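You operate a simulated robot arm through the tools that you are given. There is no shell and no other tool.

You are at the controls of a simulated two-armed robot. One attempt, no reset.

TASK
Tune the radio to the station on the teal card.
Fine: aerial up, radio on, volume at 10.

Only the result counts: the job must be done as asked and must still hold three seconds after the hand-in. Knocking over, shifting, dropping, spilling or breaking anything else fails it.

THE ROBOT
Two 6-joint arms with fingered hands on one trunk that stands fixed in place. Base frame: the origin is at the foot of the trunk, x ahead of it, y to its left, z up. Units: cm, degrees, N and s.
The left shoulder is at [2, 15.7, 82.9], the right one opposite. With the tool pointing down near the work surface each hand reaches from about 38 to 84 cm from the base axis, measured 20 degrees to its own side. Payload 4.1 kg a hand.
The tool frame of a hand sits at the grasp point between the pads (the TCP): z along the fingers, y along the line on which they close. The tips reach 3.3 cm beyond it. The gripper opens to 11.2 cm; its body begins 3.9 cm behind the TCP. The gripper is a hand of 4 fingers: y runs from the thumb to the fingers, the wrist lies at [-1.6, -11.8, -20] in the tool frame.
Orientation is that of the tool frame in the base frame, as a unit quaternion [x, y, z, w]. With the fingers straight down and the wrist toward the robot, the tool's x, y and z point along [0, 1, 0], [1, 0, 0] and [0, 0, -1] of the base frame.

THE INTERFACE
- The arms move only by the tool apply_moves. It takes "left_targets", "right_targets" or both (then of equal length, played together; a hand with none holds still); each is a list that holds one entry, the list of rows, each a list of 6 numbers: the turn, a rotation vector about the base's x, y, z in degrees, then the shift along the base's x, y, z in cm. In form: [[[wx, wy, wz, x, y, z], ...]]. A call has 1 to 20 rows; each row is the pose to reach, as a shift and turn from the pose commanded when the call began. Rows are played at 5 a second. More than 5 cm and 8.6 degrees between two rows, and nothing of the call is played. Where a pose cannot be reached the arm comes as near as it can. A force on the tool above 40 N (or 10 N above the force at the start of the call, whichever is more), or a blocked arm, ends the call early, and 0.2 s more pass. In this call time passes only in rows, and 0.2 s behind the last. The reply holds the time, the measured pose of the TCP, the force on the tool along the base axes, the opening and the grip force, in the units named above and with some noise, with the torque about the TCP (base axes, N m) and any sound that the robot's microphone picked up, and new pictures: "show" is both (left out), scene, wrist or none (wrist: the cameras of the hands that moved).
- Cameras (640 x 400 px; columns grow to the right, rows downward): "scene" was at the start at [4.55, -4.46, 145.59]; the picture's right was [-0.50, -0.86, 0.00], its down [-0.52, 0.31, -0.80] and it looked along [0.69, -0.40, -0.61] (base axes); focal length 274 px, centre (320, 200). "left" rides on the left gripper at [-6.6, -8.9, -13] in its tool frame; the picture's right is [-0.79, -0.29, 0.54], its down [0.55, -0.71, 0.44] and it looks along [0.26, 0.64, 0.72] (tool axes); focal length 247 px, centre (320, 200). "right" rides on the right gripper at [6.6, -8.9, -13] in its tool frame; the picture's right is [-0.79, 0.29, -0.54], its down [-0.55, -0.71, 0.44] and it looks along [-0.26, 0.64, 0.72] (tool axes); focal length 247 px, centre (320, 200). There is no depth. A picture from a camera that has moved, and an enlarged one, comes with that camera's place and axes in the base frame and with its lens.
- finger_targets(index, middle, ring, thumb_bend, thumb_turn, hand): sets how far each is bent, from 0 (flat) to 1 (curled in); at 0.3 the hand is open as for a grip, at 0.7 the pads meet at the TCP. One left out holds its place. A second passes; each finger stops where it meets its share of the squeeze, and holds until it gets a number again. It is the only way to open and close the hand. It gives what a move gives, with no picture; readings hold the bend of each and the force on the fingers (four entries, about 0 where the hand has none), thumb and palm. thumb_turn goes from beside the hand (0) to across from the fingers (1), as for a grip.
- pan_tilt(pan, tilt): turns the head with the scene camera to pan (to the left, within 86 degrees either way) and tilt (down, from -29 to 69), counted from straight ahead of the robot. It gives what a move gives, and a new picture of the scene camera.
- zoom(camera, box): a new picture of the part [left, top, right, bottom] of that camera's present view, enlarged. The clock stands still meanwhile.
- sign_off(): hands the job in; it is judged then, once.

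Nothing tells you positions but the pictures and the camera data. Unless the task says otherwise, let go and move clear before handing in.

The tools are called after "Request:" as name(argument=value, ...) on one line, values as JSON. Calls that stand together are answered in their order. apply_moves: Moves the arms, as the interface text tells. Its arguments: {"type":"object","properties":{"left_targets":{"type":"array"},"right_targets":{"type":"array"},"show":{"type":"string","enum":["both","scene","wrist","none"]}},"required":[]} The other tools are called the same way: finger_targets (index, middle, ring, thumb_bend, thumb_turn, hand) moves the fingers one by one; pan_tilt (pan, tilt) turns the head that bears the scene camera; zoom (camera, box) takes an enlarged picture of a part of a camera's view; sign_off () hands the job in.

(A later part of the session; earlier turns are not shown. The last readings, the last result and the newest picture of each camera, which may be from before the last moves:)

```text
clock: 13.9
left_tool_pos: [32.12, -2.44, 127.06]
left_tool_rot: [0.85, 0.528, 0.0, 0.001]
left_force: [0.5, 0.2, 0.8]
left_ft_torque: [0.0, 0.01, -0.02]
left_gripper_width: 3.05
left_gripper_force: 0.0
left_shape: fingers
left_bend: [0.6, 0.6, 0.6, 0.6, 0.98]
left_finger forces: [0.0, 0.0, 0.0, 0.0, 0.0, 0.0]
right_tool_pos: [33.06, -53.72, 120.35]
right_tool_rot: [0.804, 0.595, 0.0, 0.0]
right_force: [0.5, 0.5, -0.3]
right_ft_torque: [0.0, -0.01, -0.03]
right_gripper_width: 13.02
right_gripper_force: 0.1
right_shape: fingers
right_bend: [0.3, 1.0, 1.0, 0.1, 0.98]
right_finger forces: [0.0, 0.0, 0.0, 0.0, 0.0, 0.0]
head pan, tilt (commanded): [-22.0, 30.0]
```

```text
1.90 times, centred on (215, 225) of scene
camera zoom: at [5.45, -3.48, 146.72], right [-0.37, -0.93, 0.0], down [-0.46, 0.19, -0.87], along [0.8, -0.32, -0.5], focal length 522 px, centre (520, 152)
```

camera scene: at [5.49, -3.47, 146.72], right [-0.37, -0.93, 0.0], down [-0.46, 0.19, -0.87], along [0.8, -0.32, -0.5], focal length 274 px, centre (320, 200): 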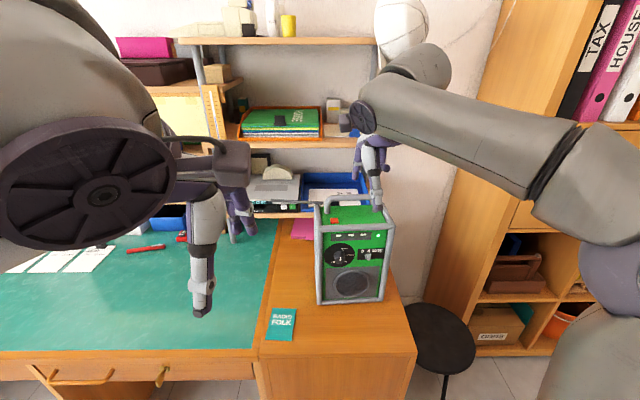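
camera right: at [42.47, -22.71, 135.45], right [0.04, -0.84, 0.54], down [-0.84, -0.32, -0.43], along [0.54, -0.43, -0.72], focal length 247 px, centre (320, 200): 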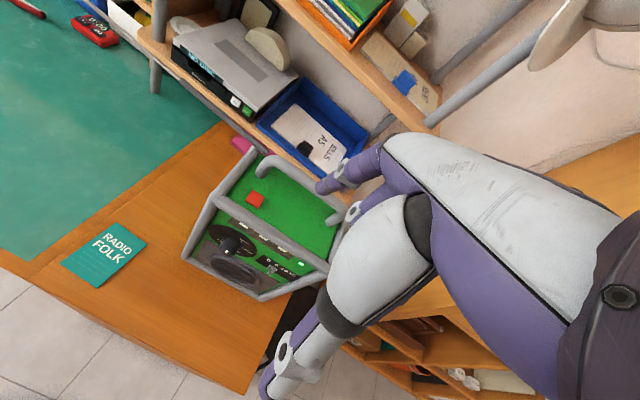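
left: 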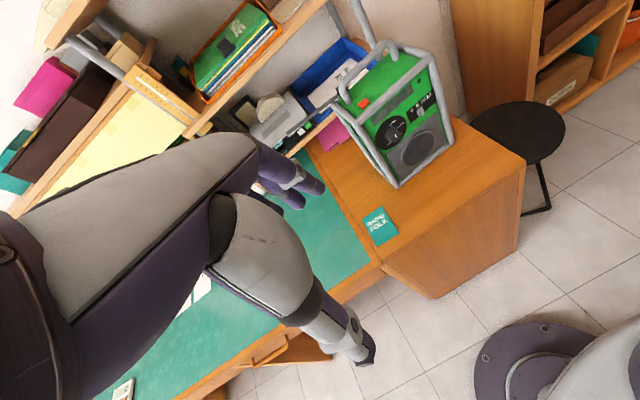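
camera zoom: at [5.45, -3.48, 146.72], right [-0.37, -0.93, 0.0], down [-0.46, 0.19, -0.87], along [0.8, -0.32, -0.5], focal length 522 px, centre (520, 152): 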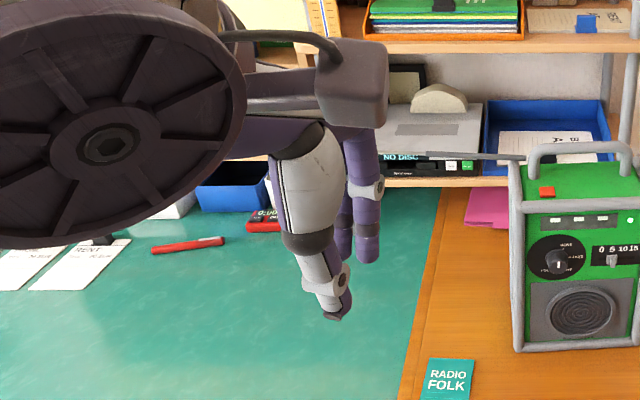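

At bend 0.6 the pads are 3 cm apart, which fits the 2.9 cm knob, with tips about 2.5–3 cm past the TCP. I'll open the left hand a bit with the ring finger curled, and bring it 12 cm in front of the dial, pointing straight at it with the thumb below.

Request:
finger_targets(hand="left", index=0.4, middle=0.4, ring=1.0, thumb_bend=0.4)

Request:
apply_moves(left_targets=[[[-2.67, -6.39, 0.44, 1.0, -1.5, -2.0], [-5.33, -12.78, 0.88, 2.0, -3.2, -4.5], [-8.0, -19.17, 1.32, 3.2, -5.0, -7.0], [-10.66, -25.56, 1.76, 4.4, -7.0, -9.5], [-13.33, -31.95, 2.2, 5.6, -9.0, -12.0], [-16.0, -38.34, 2.64, 6.8, -11.0, -14.5], [-18.66, -44.73, 3.09, 8.0, -13.0, -17.0], [-21.33, -51.12, 3.53, 9.2, -15.0, -19.5], [-24.0, -57.51, 3.97, 10.4, -17.0, -22.0], [-26.66, -63.9, 4.41, 11.6, -19.0, -24.5], [-29.33, -70.29, 4.85, 12.8, -21.0, -27.2], [-32.0, -76.68, 5.29, 14.0, -22.8, -29.9], [-34.66, -83.07, 5.73, 15.3, -24.5, -32.6]]], show="both")

```text
clock: 14.9
left_tool_pos: [31.99, -2.38, 127.04]
left_tool_rot: [0.85, 0.527, 0.001, 0.0]
left_force: [-0.2, 0.1, 0.1]
left_ft_torque: [0.01, 0.03, -0.03]
left_gripper_width: 8.5
left_gripper_force: 0.1
left_shape: fingers
left_bend: [0.4, 0.4, 1.0, 0.4, 0.98]
left_finger forces: [0.1, 0.0, 0.0, 0.0, 0.1, 0.0]
right_tool_pos: [33.21, -53.61, 120.35]
right_tool_rot: [0.803, 0.595, 0.0, 0.0]
right_force: [1.1, -0.7, -0.4]
right_ft_torque: [0.03, -0.01, 0.03]
right_gripper_width: 13.02
right_gripper_force: 0.0
right_shape: fingers
right_bend: [0.3, 1.0, 1.0, 0.1, 0.98]
right_finger forces: [0.0, 0.0, 0.1, 0.1, 0.0, 0.0]
head pan, tilt (commanded): [-22.0, 30.0]
```

```text
clock: 17.7
left_tool_pos: [47.33, -29.88, 95.31]
left_tool_rot: [0.572, 0.423, 0.41, 0.571]
left_force: [0.2, 0.0, 0.3]
left_ft_torque: [0.02, 0.02, -0.01]
left_gripper_width: 8.56
left_gripper_force: 0.0
left_shape: fingers
left_bend: [0.4, 0.4, 1.0, 0.4, 0.98]
left_finger forces: [0.1, 0.0, 0.1, 0.1, 0.1, 0.0]
left hand out of reach, approached as far as the arm can: row 12, 13
right_tool_pos: [33.11, -53.55, 120.45]
right_tool_rot: [0.803, 0.595, -0.001, 0.0]
right_force: [0.1, 0.4, -0.2]
right_ft_torque: [0.0, -0.02, -0.03]
right_gripper_width: 13.04
right_gripper_force: 0.1
right_shape: fingers
right_bend: [0.3, 1.0, 1.0, 0.1, 0.98]
right_finger forces: [0.0, 0.1, 0.0, 0.0, 0.0, 0.0]
head pan, tilt (commanded): [-22.0, 30.0]
camera scene: at [5.43, -3.43, 146.72], right [-0.37, -0.93, 0.0], down [-0.46, 0.19, -0.87], along [0.8, -0.32, -0.5], focal length 274 px, centre (320, 200)
camera left: at [32.9, -32.26, 86.73], right [0.26, -0.92, -0.28], down [0.57, 0.39, -0.72], along [0.78, 0.03, 0.63], focal length 247 px, centre (320, 200)
```

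scene: 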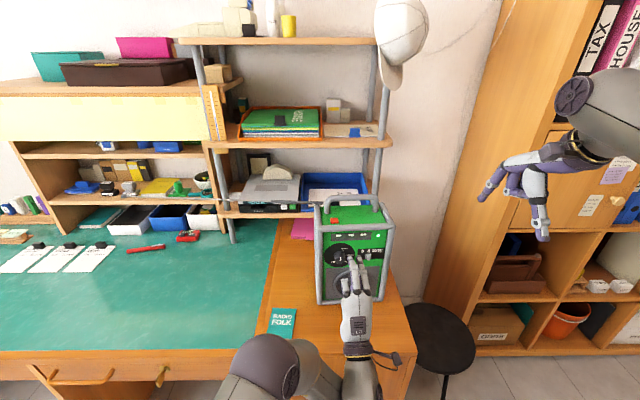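
left: 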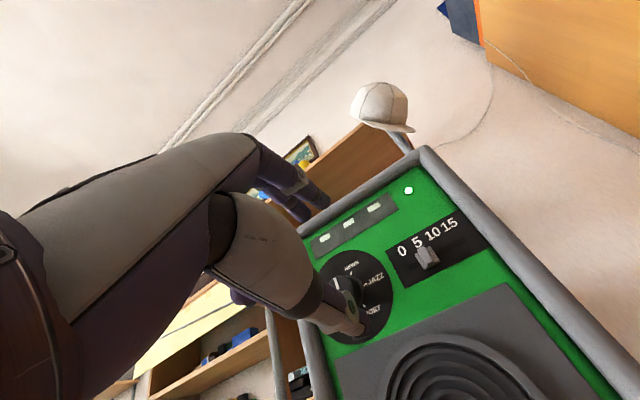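

The hand is in front of the radio, pointing at the dial, with yaw about -17.8°. I'll zoom in both views to align it precisely.

Request:
zoom(camera="left", box=[220, 140, 420, 360])

Request:
zoom(camera="scene", box=[310, 190, 410, 310])

Request:
zoom(camera="left", box=[380, 200, 500, 275])

```text
1.82 times, centred on (320, 250) of left
camera zoom: at [32.9, -32.26, 86.73], right [0.26, -0.92, -0.28], down [0.57, 0.39, -0.72], along [0.78, 0.03, 0.63], focal length 449 px, centre (320, 109)
```

zoom: 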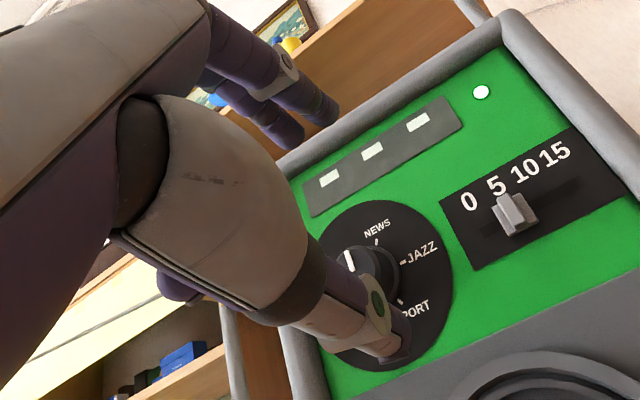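

```text
3.33 times, centred on (360, 250) of scene
camera zoom: at [5.43, -3.43, 146.72], right [-0.37, -0.93, 0.0], down [-0.46, 0.19, -0.87], along [0.8, -0.32, -0.5], focal length 913 px, centre (187, 33)
```

zoom: 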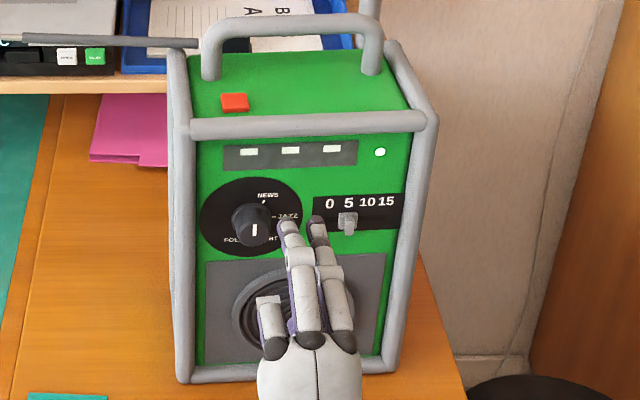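

```text
5.33 times, centred on (440, 238) of left
camera zoom: at [32.9, -32.26, 86.73], right [0.26, -0.92, -0.28], down [0.57, 0.39, -0.72], along [0.78, 0.03, 0.63], focal length 1317 px, centre (-320, 0)
```

zoom: 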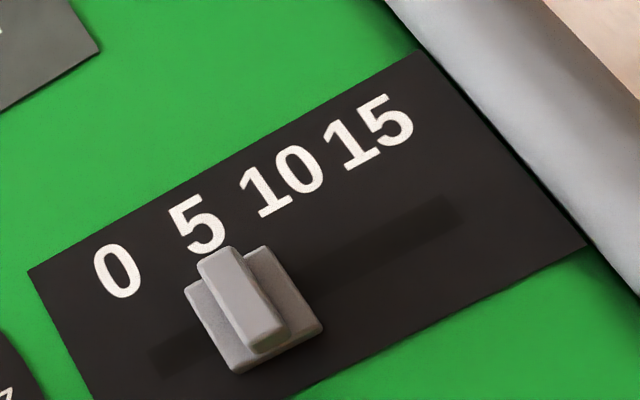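

Ticks triangulate to NEWS 30°, JAZZ 90°, SPORT 150°, and FOLK about 210°. The dial centre is near (58.2, -30.5, 94.6) and the slider tab near (55.3, -38.3, 94). I'll move the left hand in so its open fingers straddle the knob, leaving the tips about 2 cm off the face.

Request:
apply_moves(left_targets=[[[0, 0, 0, 1.5, 0.5, -0.3], [0, 0, 0, 3.0, 0.8, -0.7], [0, 0, 0, 4.5, 0.9, -0.7], [0, 0, 0, 5.9, 0.94, -0.7]]], show="both")

Request:
zoom(camera="left", box=[260, 170, 420, 330])

Request:
zoom(camera="scene", box=[310, 220, 400, 290])

```text
clock: 18.7
left_tool_pos: [50.24, -31.16, 95.6]
left_tool_rot: [0.568, 0.434, 0.411, 0.566]
left_force: [-0.7, 0.4, 0.2]
left_ft_torque: [0.0, -0.01, 0.0]
left_gripper_width: 8.53
left_gripper_force: 0.1
left_shape: fingers
left_bend: [0.4, 0.4, 1.0, 0.4, 0.98]
left_finger forces: [0.0, 0.1, 0.1, 0.0, 0.0, 0.0]
left hand out of reach, approached as far as the arm can: row 1, 2, 3, 4
right_tool_pos: [33.07, -53.57, 120.44]
right_tool_rot: [0.803, 0.596, 0.0, 0.0]
right_force: [-0.3, -0.5, -0.3]
right_ft_torque: [0.03, -0.01, 0.05]
right_gripper_width: 13.03
right_gripper_force: 0.0
right_shape: fingers
right_bend: [0.3, 1.0, 1.0, 0.1, 0.98]
right_finger forces: [0.0, 0.0, 0.0, 0.1, 0.1, 0.0]
head pan, tilt (commanded): [-22.0, 30.0]
camera scene: at [5.43, -3.48, 146.72], right [-0.37, -0.93, 0.0], down [-0.46, 0.19, -0.87], along [0.8, -0.32, -0.5], focal length 274 px, centre (320, 200)
camera left: at [35.71, -33.91, 87.21], right [0.28, -0.92, -0.28], down [0.56, 0.39, -0.73], along [0.78, 0.05, 0.62], focal length 247 px, centre (320, 200)
```

scene: 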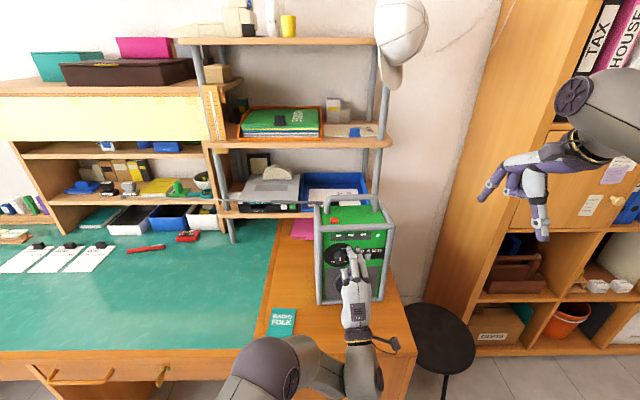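
left: 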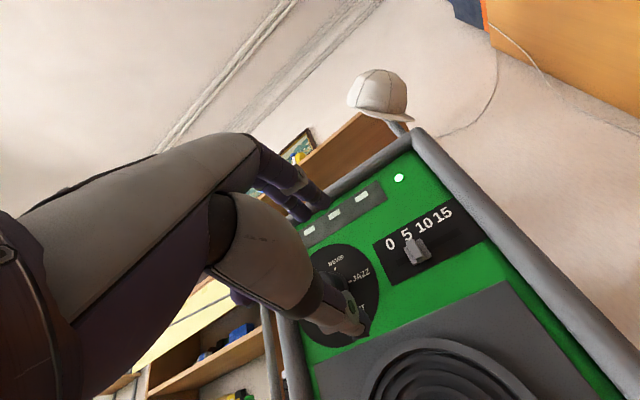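

```text
2.50 times, centred on (340, 250) of left
camera zoom: at [35.71, -33.91, 87.21], right [0.28, -0.92, -0.28], down [0.56, 0.39, -0.73], along [0.78, 0.05, 0.62], focal length 617 px, centre (270, 75)
```

zoom: 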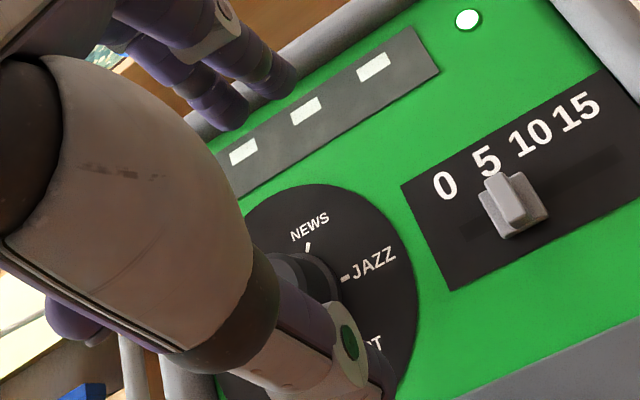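

```text
5.71 times, centred on (355, 255) of scene
camera zoom: at [5.43, -3.48, 146.72], right [-0.37, -0.93, 0.0], down [-0.46, 0.19, -0.87], along [0.8, -0.32, -0.5], focal length 1566 px, centre (120, -114)
```

zoom: 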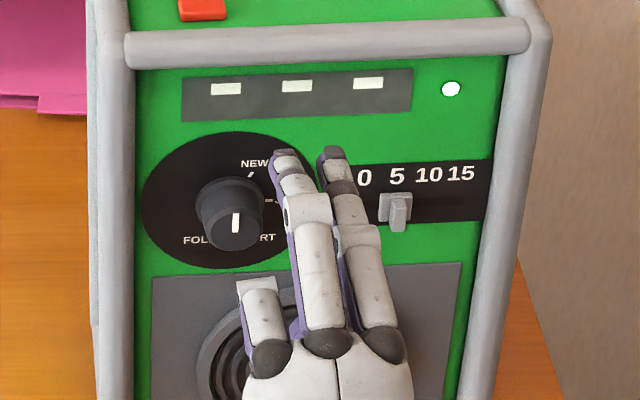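

Thumb-down roll is awkward for the left wrist. With the fingers on the right of the knob and the thumb on the left (rolled +90°), the forearm lines up much better. I'll roll there about 8 cm in front of the dial.

Request:
apply_moves(left_targets=[[[7.24, -2.38, -0.21, -0.3, 0.3, -0.1], [14.48, -4.77, -0.42, -0.3, 0.6, -0.2], [21.72, -7.15, -0.64, -0.2, 0.9, -0.3], [28.97, -9.53, -0.85, -0.2, 1.2, -0.4], [36.2, -11.9, -1.06, -0.1, 1.5, -0.5], [43.45, -14.3, -1.27, -0.1, 1.8, -0.6], [50.7, -16.7, -1.49, 0.0, 2.1, -0.7], [57.9, -19.1, -1.7, 0.1, 2.4, -0.8], [65.2, -21.45, -1.91, 0.2, 2.6, -0.9], [72.4, -23.8, -2.12, 0.3, 2.8, -1.0], [79.7, -26.2, -2.34, 0.36, 3.0, -1.0], [86.9, -28.6, -2.55, 0.36, 3.16, -1.0]]], show="both")

Request:
zoom(camera="scene", box=[300, 210, 400, 290])

```text
clock: 21.3
left_tool_pos: [41.09, -38.55, 101.09]
left_tool_rot: [0.73, -0.096, 0.675, 0.035]
left_force: [-0.3, -0.4, 0.0]
left_ft_torque: [0.03, 0.01, -0.01]
left_gripper_width: 8.54
left_gripper_force: 0.1
left_shape: fingers
left_bend: [0.4, 0.4, 1.0, 0.4, 0.98]
left_finger forces: [0.0, 0.0, 0.0, 0.0, 0.0, 0.0]
left hand out of reach, approached as far as the arm can: row 1, 2, 3, 4, 5, 6, 7, 8, 9, 10, 11, 12
right_tool_pos: [33.11, -53.63, 120.4]
right_tool_rot: [0.803, 0.595, -0.001, 0.0]
right_force: [-0.5, -0.5, 0.1]
right_ft_torque: [0.03, -0.03, -0.01]
right_gripper_width: 13.01
right_gripper_force: 0.0
right_shape: fingers
right_bend: [0.3, 1.0, 1.0, 0.1, 0.98]
right_finger forces: [0.0, 0.1, 0.0, 0.0, 0.0, 0.1]
head pan, tilt (commanded): [-22.0, 30.0]
camera scene: at [5.41, -3.49, 146.72], right [-0.37, -0.93, 0.0], down [-0.46, 0.19, -0.87], along [0.8, -0.32, -0.5], focal length 274 px, centre (320, 200)
camera left: at [29.68, -26.99, 96.42], right [0.53, 0.26, -0.81], down [0.6, 0.57, 0.57], along [0.6, -0.78, 0.14], focal length 247 px, centre (320, 200)
```

scene: 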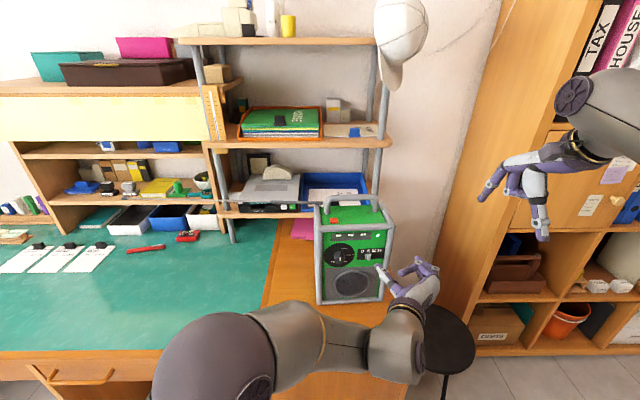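
left: 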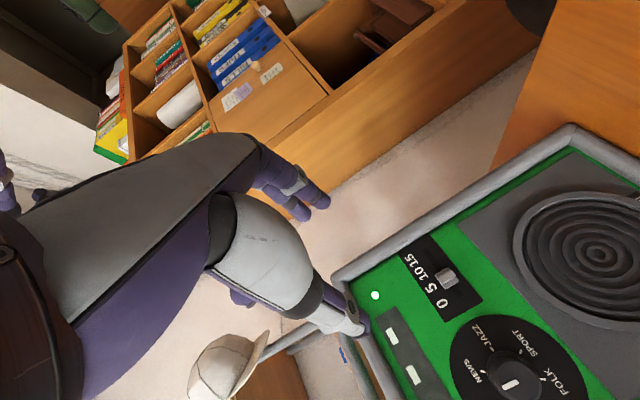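

```text
5.00 times, centred on (350, 250) of scene
camera zoom: at [5.41, -3.49, 146.72], right [-0.37, -0.93, 0.0], down [-0.46, 0.19, -0.87], along [0.8, -0.32, -0.5], focal length 1370 px, centre (170, -50)
```

zoom: 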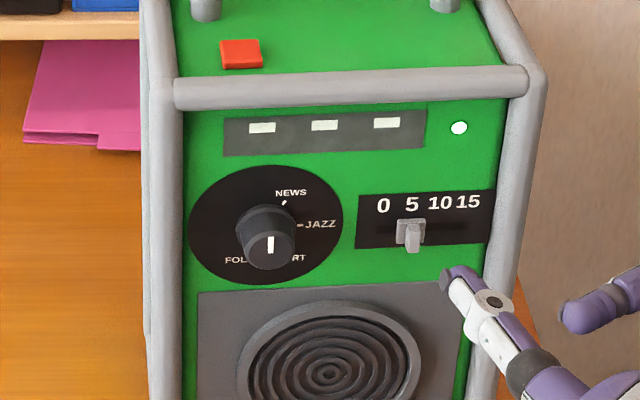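

The arm got stuck against a wrist limit in that branch, ending at (41, -38.5, 101), clear of everything. Thumb-up with the wrist above should suit the elbow-up arm much better, so I'll keep rolling to that orientation while moving up and left.

Request:
apply_moves(left_targets=[[[7.03, -0.76, -2.07, -0.5, 1.0, 0.8], [14.07, -1.52, -4.15, -0.5, 2.0, 1.6], [21.1, -2.27, -6.22, -0.5, 3.2, 2.4], [28.13, -3.03, -8.3, -0.5, 4.4, 3.2], [35.17, -3.79, -10.37, -0.3, 5.6, 3.8], [42.2, -4.55, -12.45, 0.0, 6.8, 4.4], [49.2, -5.3, -14.5, 0.2, 8.0, 4.9], [56.3, -6.07, -16.6, 0.4, 9.2, 5.4], [63.3, -6.8, -18.7, 0.5, 10.3, 5.9], [70.3, -7.6, -20.75, 0.7, 11.4, 6.3], [77.4, -8.3, -22.8, 0.8, 12.5, 6.6], [84.4, -9.1, -24.9, 0.9, 13.5, 6.9]]], show="both")

```text
clock: 23.9
left_tool_pos: [42.03, -25.46, 107.67]
left_tool_rot: [-0.479, 0.665, -0.465, 0.334]
left_force: [-0.3, -0.2, 0.3]
left_ft_torque: [0.04, -0.03, 0.01]
left_gripper_width: 8.55
left_gripper_force: 0.0
left_shape: fingers
left_bend: [0.4, 0.4, 1.0, 0.4, 0.98]
left_finger forces: [0.0, 0.1, 0.0, 0.0, 0.0, 0.0]
right_tool_pos: [33.15, -53.54, 120.3]
right_tool_rot: [0.804, 0.595, 0.0, 0.0]
right_force: [-0.4, 0.2, -0.7]
right_ft_torque: [-0.01, 0.02, 0.0]
right_gripper_width: 13.02
right_gripper_force: 0.1
right_shape: fingers
right_bend: [0.3, 1.0, 1.0, 0.1, 0.98]
right_finger forces: [0.1, 0.0, 0.0, 0.1, 0.1, 0.0]
head pan, tilt (commanded): [-22.0, 30.0]
camera scene: at [5.45, -3.47, 146.72], right [-0.37, -0.93, 0.0], down [-0.46, 0.19, -0.87], along [0.8, -0.32, -0.5], focal length 274 px, centre (320, 200)
camera left: at [35.5, -16.37, 120.55], right [0.82, 0.56, 0.08], down [0.44, -0.73, 0.52], along [0.35, -0.39, -0.85], focal length 247 px, centre (320, 200)
```

scene: 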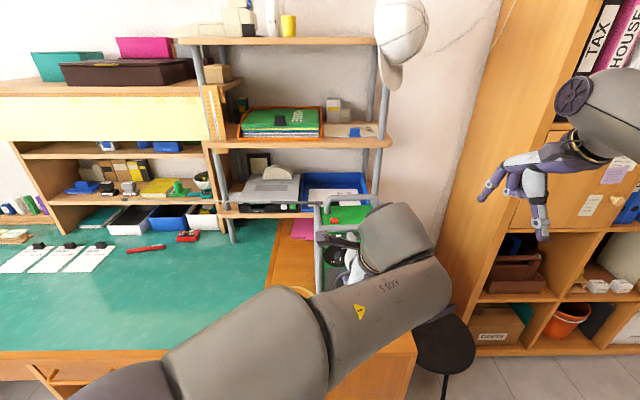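
left: 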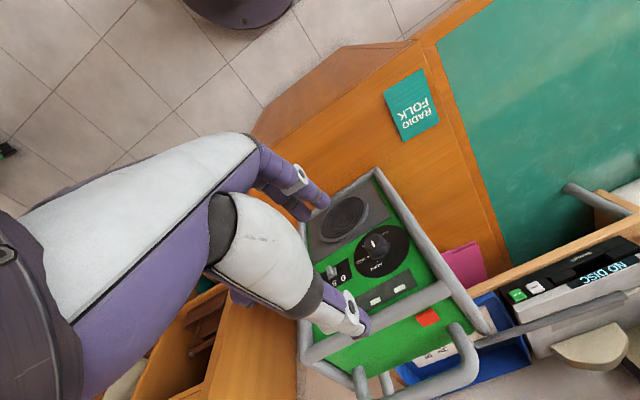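

That worked, the pose was reached exactly. The left camera now looks down on the radio, so I'll zoom to measure the dial again.

Request:
zoom(camera="left", box=[290, 170, 450, 350])

Request:
zoom(camera="left", box=[345, 220, 425, 290])

```text
2.22 times, centred on (370, 260) of left
camera zoom: at [35.5, -16.37, 120.55], right [0.82, 0.56, 0.08], down [0.44, -0.73, 0.52], along [0.35, -0.39, -0.85], focal length 549 px, centre (209, 67)
```

zoom: 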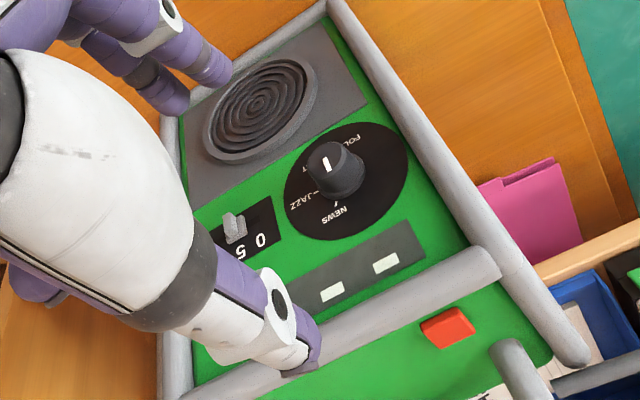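

```text
5.71 times, centred on (385, 255) of left
camera zoom: at [35.5, -16.37, 120.55], right [0.82, 0.56, 0.08], down [0.44, -0.73, 0.52], along [0.35, -0.39, -0.85], focal length 1411 px, centre (-51, -114)
```

zoom: 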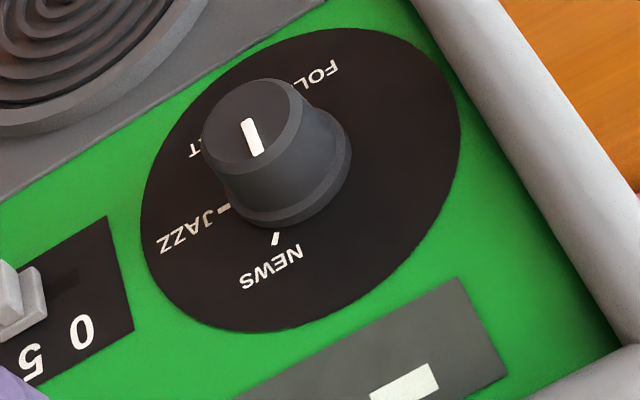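

The dial centre refines to about (58.35, -30.65, 94.65). I'll bring the left hand onto the knob axis, level, with the TCP 6.5 cm in front of the face.

Request:
apply_moves(left_targets=[[[-0.9, -2.7, 0, 1.0, -0.3, -2.2], [-1.8, -5.4, 0, 2.2, -0.7, -4.5], [-2.7, -8.1, 0, 3.6, -1.1, -6.8], [-3.6, -10.8, 0, 5.2, -1.6, -8.8], [-4.5, -13.5, 0, 6.9, -2.1, -10.6], [-5.4, -16.2, 0, 8.6, -2.6, -12.0], [-6.34, -18.96, 0, 10.2, -3.1, -13.0]]], show="both")

Request:
zoom(camera="left", box=[260, 150, 420, 350])

Request:
zoom(camera="scene", box=[300, 200, 420, 300])

```text
clock: 25.5
left_tool_pos: [52.19, -28.5, 94.52]
left_tool_rot: [0.415, -0.572, 0.575, -0.413]
left_force: [1.0, -1.0, 0.0]
left_ft_torque: [-0.02, -0.02, -0.01]
left_gripper_width: 8.53
left_gripper_force: 0.2
left_shape: fingers
left_bend: [0.4, 0.4, 1.0, 0.4, 0.98]
left_finger forces: [0.0, 0.0, 0.0, 0.0, 0.0, 0.1]
right_tool_pos: [33.05, -53.52, 120.36]
right_tool_rot: [0.803, 0.595, 0.0, 0.0]
right_force: [1.0, 0.5, -0.4]
right_ft_torque: [0.01, -0.01, 0.03]
right_gripper_width: 13.03
right_gripper_force: 0.1
right_shape: fingers
right_bend: [0.3, 1.0, 1.0, 0.1, 0.98]
right_finger forces: [0.1, 0.1, 0.0, 0.1, 0.1, 0.1]
head pan, tilt (commanded): [-22.0, 30.0]
camera scene: at [5.42, -3.47, 146.72], right [-0.37, -0.93, 0.0], down [-0.46, 0.19, -0.87], along [0.8, -0.32, -0.5], focal length 274 px, centre (320, 200)
camera left: at [42.0, -18.31, 103.47], right [0.76, 0.58, 0.28], down [0.24, -0.66, 0.71], along [0.6, -0.48, -0.64], focal length 247 px, centre (320, 200)
```

scene: 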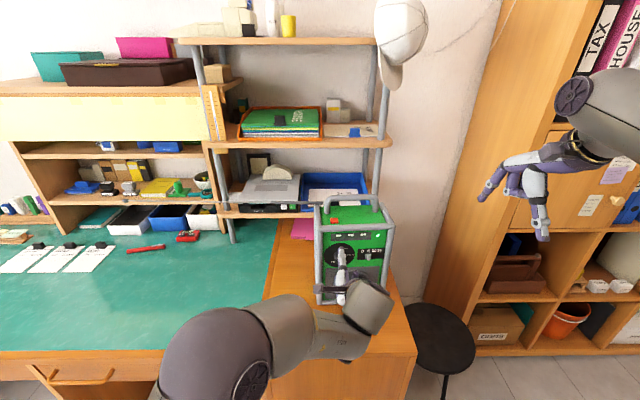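
left: 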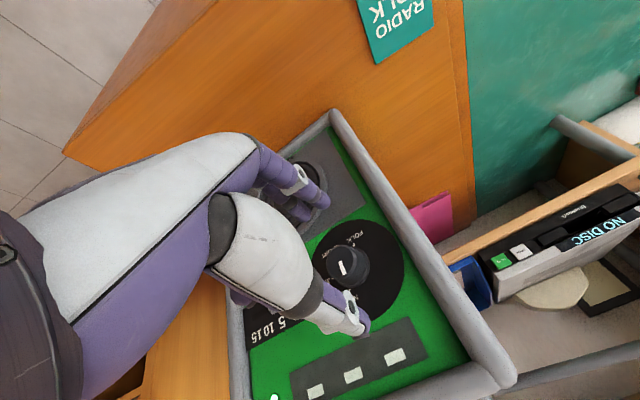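

```text
2.00 times, centred on (340, 250) of left
camera zoom: at [42.0, -18.31, 103.47], right [0.76, 0.58, 0.28], down [0.24, -0.66, 0.71], along [0.6, -0.48, -0.64], focal length 494 px, centre (280, 100)
```

zoom: 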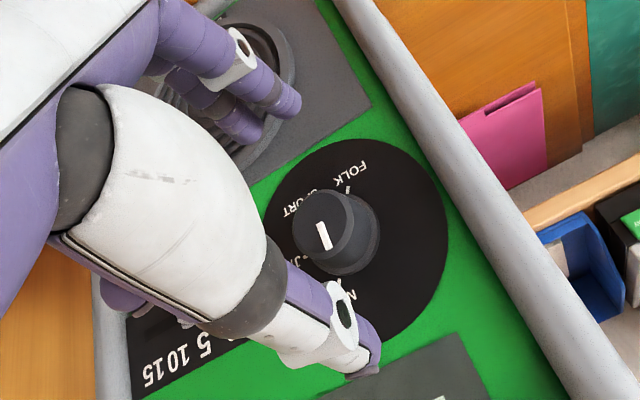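

```text
4.00 times, centred on (360, 250) of scene
camera zoom: at [5.42, -3.47, 146.72], right [-0.37, -0.93, 0.0], down [-0.46, 0.19, -0.87], along [0.8, -0.32, -0.5], focal length 1096 px, centre (160, 0)
```

zoom: 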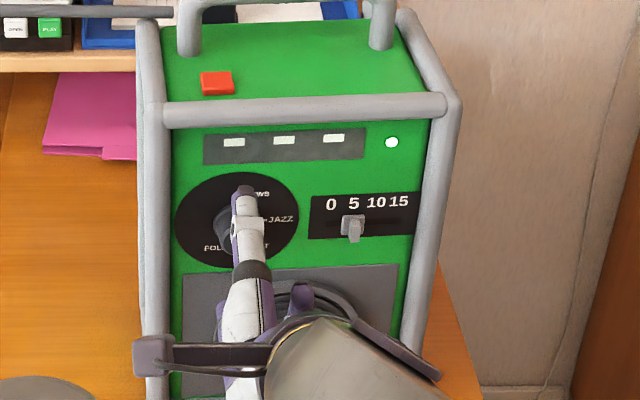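

Alignment with the knob is within about 1 mm by camera geometry. I'll pre-close to bend 0.5, about 5.8 cm open, then advance 2.9 cm so the pads straddle the knob.

Request:
finger_targets(hand="left", index=0.5, middle=0.5, ring=1.0, thumb_bend=0.5)

Request:
apply_moves(left_targets=[[[0, 0, 0, 0.95, -0.32, 0], [0, 0, 0, 1.8, -0.6, 0.05], [0, 0, 0, 2.4, -0.8, 0.1], [0, 0, 0, 2.75, -0.92, 0.1]]], show="both")

Request:
zoom(camera="left", box=[260, 170, 420, 330])

Request:
zoom(camera="scene", box=[310, 220, 390, 280])

```text
clock: 26.5
left_tool_pos: [52.18, -28.59, 94.5]
left_tool_rot: [0.415, -0.572, 0.575, -0.412]
left_force: [-0.3, 0.2, 0.9]
left_ft_torque: [0.02, -0.02, 0.02]
left_gripper_width: 5.83
left_gripper_force: 0.1
left_shape: fingers
left_bend: [0.5, 0.5, 1.0, 0.5, 0.98]
left_finger forces: [0.0, 0.0, 0.1, 0.0, 0.0, 0.0]
right_tool_pos: [33.11, -53.67, 120.37]
right_tool_rot: [0.803, 0.596, 0.0, 0.0]
right_force: [0.7, 0.5, 0.5]
right_ft_torque: [-0.01, 0.01, 0.01]
right_gripper_width: 13.04
right_gripper_force: 0.0
right_shape: fingers
right_bend: [0.3, 1.0, 1.0, 0.1, 0.98]
right_finger forces: [0.1, 0.0, 0.1, 0.1, 0.0, 0.0]
head pan, tilt (commanded): [-22.0, 30.0]
```

```text
clock: 27.5
left_tool_pos: [54.91, -29.41, 94.8]
left_tool_rot: [0.414, -0.573, 0.574, -0.413]
left_force: [-6.0, 2.1, 0.3]
left_ft_torque: [0.09, 0.23, -0.07]
left_gripper_width: 5.81
left_gripper_force: 3.2
left_shape: fingers
left_bend: [0.5, 0.5, 1.0, 0.5, 0.98]
left_finger forces: [0.1, 6.7, 0.0, 0.1, 0.1, 0.0]
right_tool_pos: [33.07, -53.64, 120.38]
right_tool_rot: [0.803, 0.596, 0.0, 0.0]
right_force: [0.7, 0.1, -0.4]
right_ft_torque: [-0.01, -0.03, 0.01]
right_gripper_width: 13.04
right_gripper_force: 0.0
right_shape: fingers
right_bend: [0.3, 1.0, 1.0, 0.1, 0.98]
right_finger forces: [0.0, 0.0, 0.1, 0.1, 0.0, 0.1]
head pan, tilt (commanded): [-22.0, 30.0]
camera scene: at [5.42, -3.47, 146.72], right [-0.37, -0.93, 0.0], down [-0.46, 0.19, -0.87], along [0.8, -0.32, -0.5], focal length 274 px, centre (320, 200)
camera left: at [44.77, -19.18, 103.71], right [0.76, 0.58, 0.28], down [0.24, -0.66, 0.71], along [0.6, -0.48, -0.64], focal length 247 px, centre (320, 200)
```

scene: 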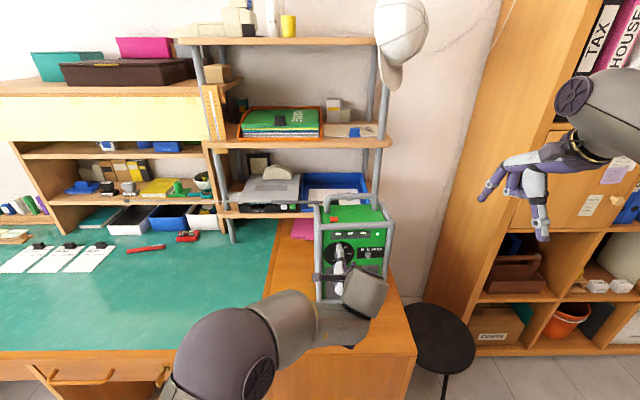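
left: 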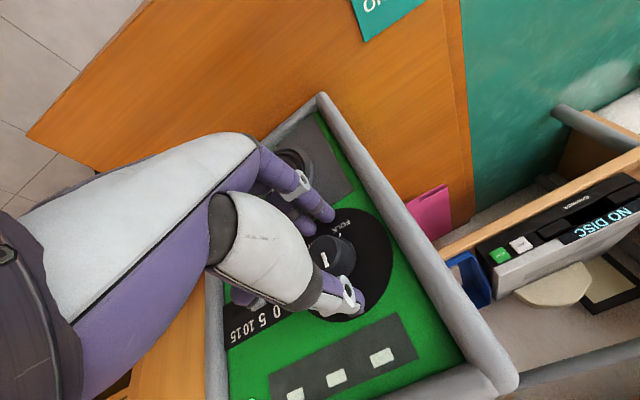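

```text
2.50 times, centred on (340, 250) of left
camera zoom: at [44.77, -19.18, 103.71], right [0.76, 0.58, 0.28], down [0.24, -0.66, 0.71], along [0.6, -0.48, -0.64], focal length 617 px, centre (270, 75)
```

zoom: 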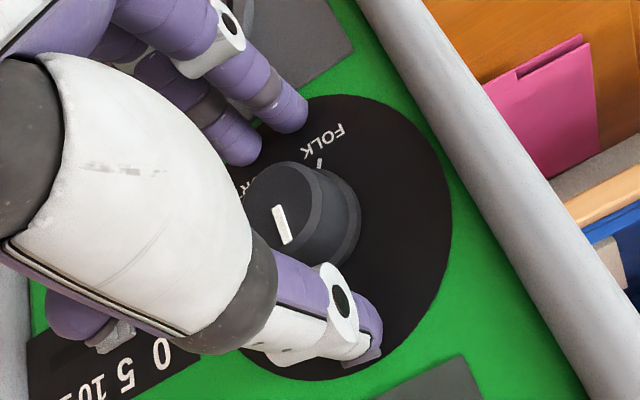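

```text
6.67 times, centred on (350, 250) of scene
camera zoom: at [5.42, -3.47, 146.72], right [-0.37, -0.93, 0.0], down [-0.46, 0.19, -0.87], along [0.8, -0.32, -0.5], focal length 1827 px, centre (120, -133)
```

zoom: 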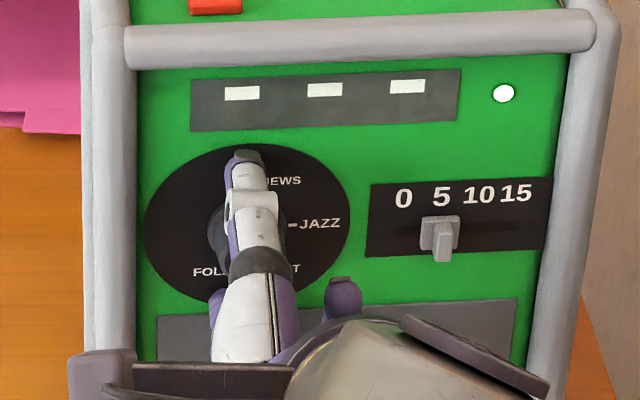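

The middle finger's tip touched the panel at about 6.7 N because it is longer than I assumed. I'll back off 0.6 cm and check that nothing moved.

Request:
apply_moves(left_targets=[[[0, 0, 0, -0.3, 0.1, 0.0], [0, 0, 0, -0.57, 0.19, -0.1]]], show="both")

Request:
zoom(camera="scene", box=[310, 220, 390, 280])

Request:
zoom(camera="left", box=[280, 170, 380, 290])

```text
clock: 28.1
left_tool_pos: [54.31, -29.24, 94.72]
left_tool_rot: [0.415, -0.572, 0.576, -0.412]
left_force: [-0.6, 0.0, 0.0]
left_ft_torque: [-0.01, 0.02, -0.04]
left_gripper_width: 5.81
left_gripper_force: 0.1
left_shape: fingers
left_bend: [0.5, 0.5, 1.0, 0.5, 0.98]
left_finger forces: [0.0, 0.0, 0.0, 0.0, 0.1, 0.1]
right_tool_pos: [33.07, -53.62, 120.37]
right_tool_rot: [0.804, 0.595, 0.0, 0.0]
right_force: [-0.4, 0.5, -0.6]
right_ft_torque: [0.0, -0.01, 0.02]
right_gripper_width: 13.02
right_gripper_force: 0.1
right_shape: fingers
right_bend: [0.3, 1.0, 1.0, 0.1, 0.98]
right_finger forces: [0.1, 0.0, 0.0, 0.0, 0.0, 0.0]
head pan, tilt (commanded): [-22.0, 30.0]
camera scene: at [5.45, -3.48, 146.72], right [-0.37, -0.93, 0.0], down [-0.46, 0.19, -0.87], along [0.8, -0.32, -0.5], focal length 274 px, centre (320, 200)
camera left: at [44.26, -18.96, 103.64], right [0.76, 0.58, 0.28], down [0.24, -0.66, 0.71], along [0.6, -0.48, -0.64], focal length 247 px, centre (320, 200)
```

scene: 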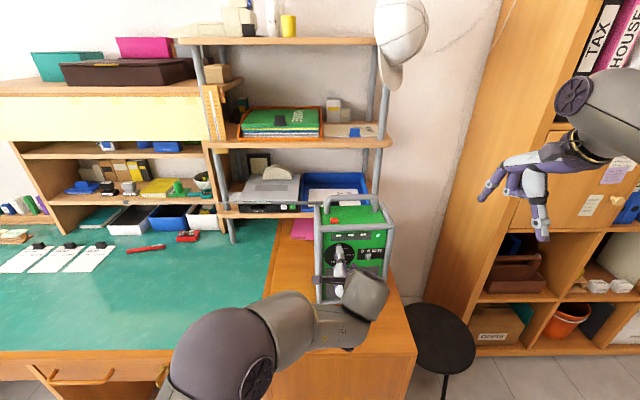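
left: 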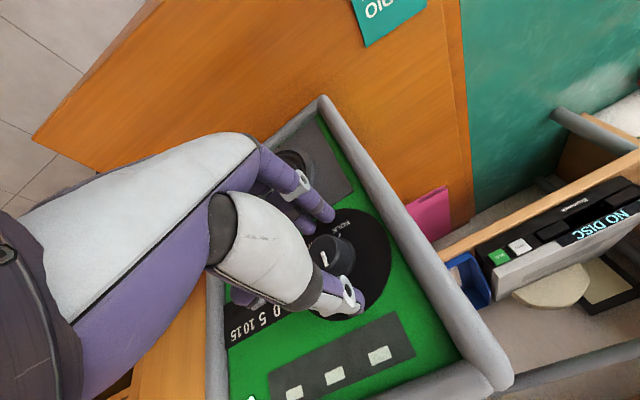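

```text
6.67 times, centred on (350, 250) of scene
camera zoom: at [5.45, -3.48, 146.72], right [-0.37, -0.93, 0.0], down [-0.46, 0.19, -0.87], along [0.8, -0.32, -0.5], focal length 1827 px, centre (120, -133)
```

zoom: 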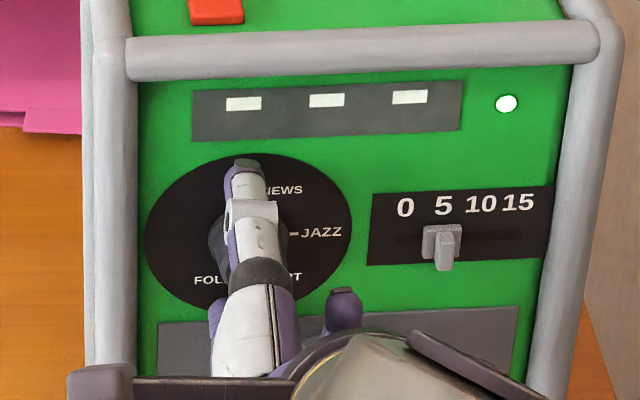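

```text
3.33 times, centred on (330, 230) of left
camera zoom: at [44.26, -18.96, 103.64], right [0.76, 0.58, 0.28], down [0.24, -0.66, 0.71], along [0.6, -0.48, -0.64], focal length 823 px, centre (287, 100)
```

zoom: 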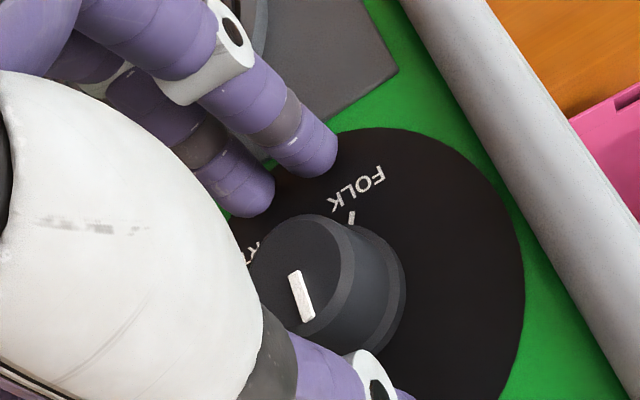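

The radio rocked slightly under that touch and came back to its original place, so it's light and I must stay gentle. Now I'll close on the knob gradually.

Request:
finger_targets(hand="left", index=0.59, middle=0.59, thumb_bend=0.59)

Request:
zoom(camera="left", box=[270, 170, 390, 300])

Request:
zoom(camera="scene", box=[310, 220, 390, 280])

```text
clock: 29.1
left_tool_pos: [54.42, -29.31, 94.73]
left_tool_rot: [0.414, -0.573, 0.575, -0.412]
left_force: [-0.1, 0.3, -0.4]
left_ft_torque: [-0.01, -0.01, -0.01]
left_gripper_width: 3.27
left_gripper_force: 0.0
left_shape: fingers
left_bend: [0.59, 0.59, 1.0, 0.59, 0.98]
left_finger forces: [0.0, 0.1, 0.0, 0.1, 0.1, 0.0]
right_tool_pos: [33.07, -53.62, 120.47]
right_tool_rot: [0.804, 0.595, 0.0, 0.001]
right_force: [0.3, -0.8, -0.1]
right_ft_torque: [0.0, 0.01, -0.03]
right_gripper_width: 13.02
right_gripper_force: 0.0
right_shape: fingers
right_bend: [0.3, 1.0, 1.0, 0.1, 0.98]
right_finger forces: [0.1, 0.1, 0.1, 0.0, 0.1, 0.1]
head pan, tilt (commanded): [-22.0, 30.0]
```

```text
3.08 times, centred on (330, 235) of left
camera zoom: at [44.24, -18.98, 103.61], right [0.76, 0.58, 0.28], down [0.24, -0.66, 0.71], along [0.6, -0.48, -0.64], focal length 760 px, centre (289, 92)
```

zoom: 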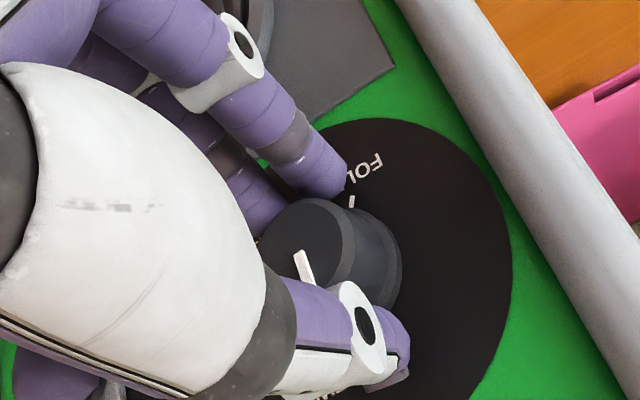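

```text
6.67 times, centred on (350, 250) of scene
camera zoom: at [5.45, -3.48, 146.72], right [-0.37, -0.93, 0.0], down [-0.46, 0.19, -0.87], along [0.8, -0.32, -0.5], focal length 1827 px, centre (120, -133)
```

zoom: 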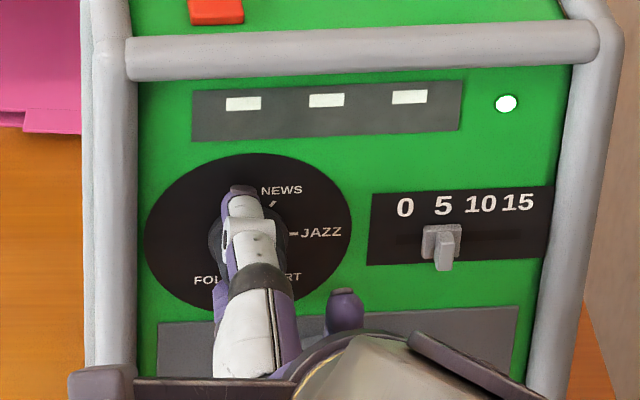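

No contact yet, and the pads are centred around the knob. Closing a little more.

Request:
finger_targets(hand="left", index=0.63, middle=0.63, thumb_bend=0.63)

Request:
zoom(camera="left", box=[270, 170, 390, 300])

```text
clock: 30.1
left_tool_pos: [54.45, -29.32, 94.7]
left_tool_rot: [0.415, -0.573, 0.575, -0.412]
left_force: [0.7, 0.6, -0.2]
left_ft_torque: [0.02, 0.02, -0.05]
left_gripper_width: 2.71
left_gripper_force: 1.3
left_shape: fingers
left_bend: [0.61, 0.62, 1.0, 0.61, 0.98]
left_finger forces: [1.5, 0.8, 0.0, 0.0, 1.7, 0.0]
right_tool_pos: [33.13, -53.66, 120.32]
right_tool_rot: [0.803, 0.595, 0.0, 0.0]
right_force: [0.1, 0.5, -0.5]
right_ft_torque: [0.02, -0.02, 0.01]
right_gripper_width: 13.02
right_gripper_force: 0.0
right_shape: fingers
right_bend: [0.3, 1.0, 1.0, 0.1, 0.98]
right_finger forces: [0.0, 0.1, 0.0, 0.0, 0.0, 0.0]
head pan, tilt (commanded): [-22.0, 30.0]
```

```text
3.08 times, centred on (330, 235) of left
camera zoom: at [44.24, -18.98, 103.61], right [0.76, 0.58, 0.28], down [0.24, -0.66, 0.71], along [0.6, -0.48, -0.64], focal length 760 px, centre (289, 92)
```

zoom: 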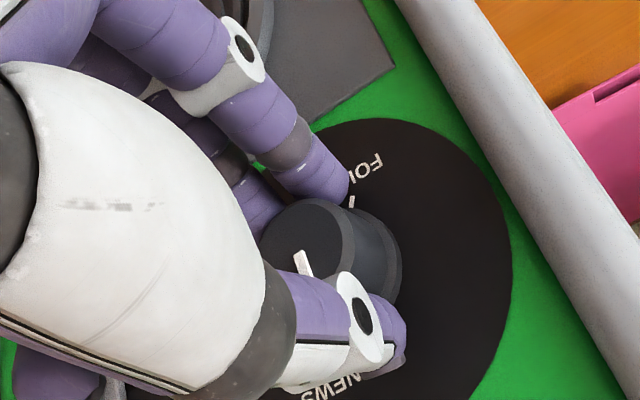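

All three pads touch with balanced forces of 1–2 N. I'll squeeze slightly more and try a 30° clockwise turn about the knob axis.

Request:
finger_targets(hand="left", index=0.66, middle=0.66, thumb_bend=0.66)

Request:
apply_moves(left_targets=[[[4.74, -1.59, 0, 0, 0, 0], [9.48, -3.17, 0, 0, 0, 0], [14.2, -4.75, 0, 0, 0, 0], [18.96, -6.34, 0, 0, 0, 0], [23.7, -7.9, 0, 0, 0, 0], [28.4, -9.5, 0, 0, 0, 0]]], show="both")

Request:
zoom(camera="left", box=[270, 170, 390, 300])

Request:
zoom(camera="scene", box=[310, 220, 390, 280])

```text
clock: 31.1
left_tool_pos: [54.46, -29.34, 94.64]
left_tool_rot: [0.415, -0.572, 0.574, -0.413]
left_force: [0.2, 0.1, -0.3]
left_ft_torque: [0.08, 0.03, 0.03]
left_gripper_width: 2.59
left_gripper_force: 5.3
left_shape: fingers
left_bend: [0.62, 0.63, 1.0, 0.62, 0.97]
left_finger forces: [3.6, 3.0, 0.0, 0.1, 3.9, 0.0]
right_tool_pos: [33.14, -53.64, 120.39]
right_tool_rot: [0.803, 0.596, 0.0, 0.0]
right_force: [-0.3, 0.0, 0.1]
right_ft_torque: [0.01, -0.02, 0.0]
right_gripper_width: 13.02
right_gripper_force: 0.0
right_shape: fingers
right_bend: [0.3, 1.0, 1.0, 0.1, 0.98]
right_finger forces: [0.0, 0.0, 0.1, 0.0, 0.1, 0.1]
head pan, tilt (commanded): [-22.0, 30.0]
```

```text
clock: 32.5
left_tool_pos: [54.5, -29.4, 94.76]
left_tool_rot: [-0.253, 0.66, -0.448, 0.548]
left_force: [-2.9, 2.1, 0.2]
left_ft_torque: [0.02, 0.08, 0.02]
left_gripper_width: 2.58
left_gripper_force: 6.0
left_shape: fingers
left_bend: [0.62, 0.64, 1.0, 0.62, 0.97]
left_finger forces: [4.3, 3.6, 0.0, 0.1, 4.0, 0.1]
right_tool_pos: [33.06, -53.52, 120.38]
right_tool_rot: [0.804, 0.595, 0.001, -0.001]
right_force: [0.1, 0.5, -0.5]
right_ft_torque: [0.0, -0.03, -0.01]
right_gripper_width: 13.02
right_gripper_force: 0.2
right_shape: fingers
right_bend: [0.3, 1.0, 1.0, 0.1, 0.98]
right_finger forces: [0.1, 0.0, 0.0, 0.1, 0.0, 0.0]
head pan, tilt (commanded): [-22.0, 30.0]
camera scene: at [5.45, -3.47, 146.72], right [-0.37, -0.93, 0.0], down [-0.46, 0.19, -0.87], along [0.8, -0.32, -0.5], focal length 274 px, centre (320, 200)
camera left: at [42.58, -24.07, 105.7], right [0.68, 0.35, 0.64], down [0.15, -0.93, 0.34], along [0.72, -0.14, -0.69], focal length 247 px, centre (320, 200)
```

scene: 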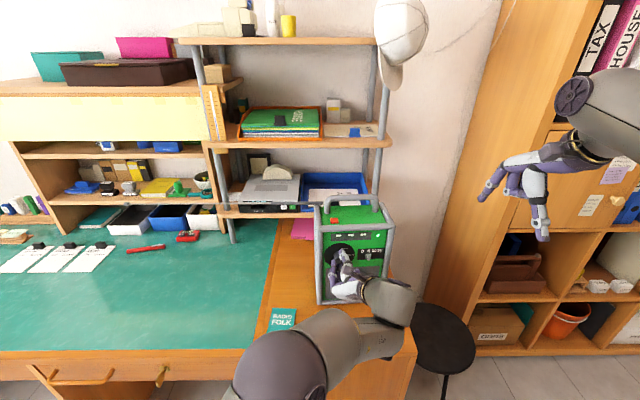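
left: 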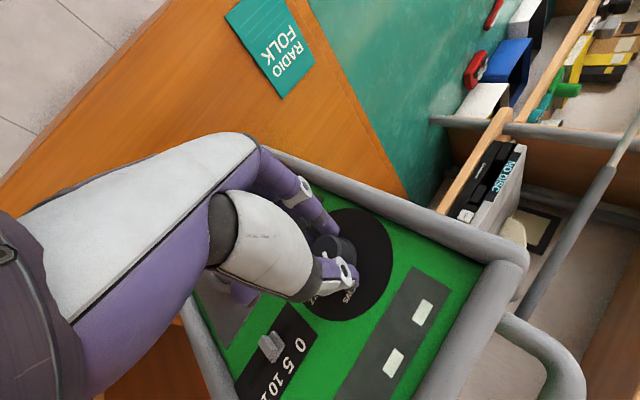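

```text
3.08 times, centred on (330, 235) of left
camera zoom: at [42.58, -24.07, 105.7], right [0.68, 0.35, 0.64], down [0.15, -0.93, 0.34], along [0.72, -0.14, -0.69], focal length 760 px, centre (289, 92)
```

zoom: 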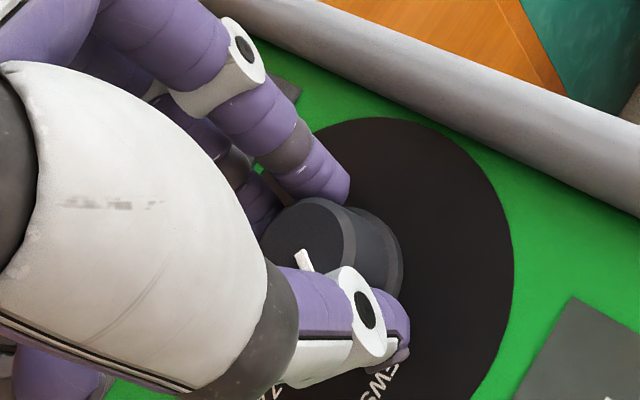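

```text
6.67 times, centred on (350, 250) of scene
camera zoom: at [5.45, -3.47, 146.72], right [-0.37, -0.93, 0.0], down [-0.46, 0.19, -0.87], along [0.8, -0.32, -0.5], focal length 1827 px, centre (120, -133)
```

zoom: 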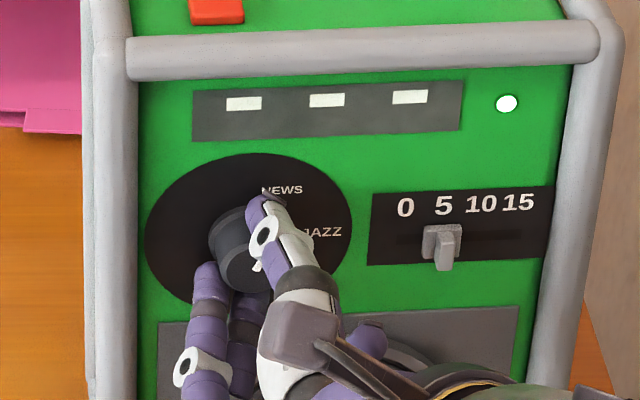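

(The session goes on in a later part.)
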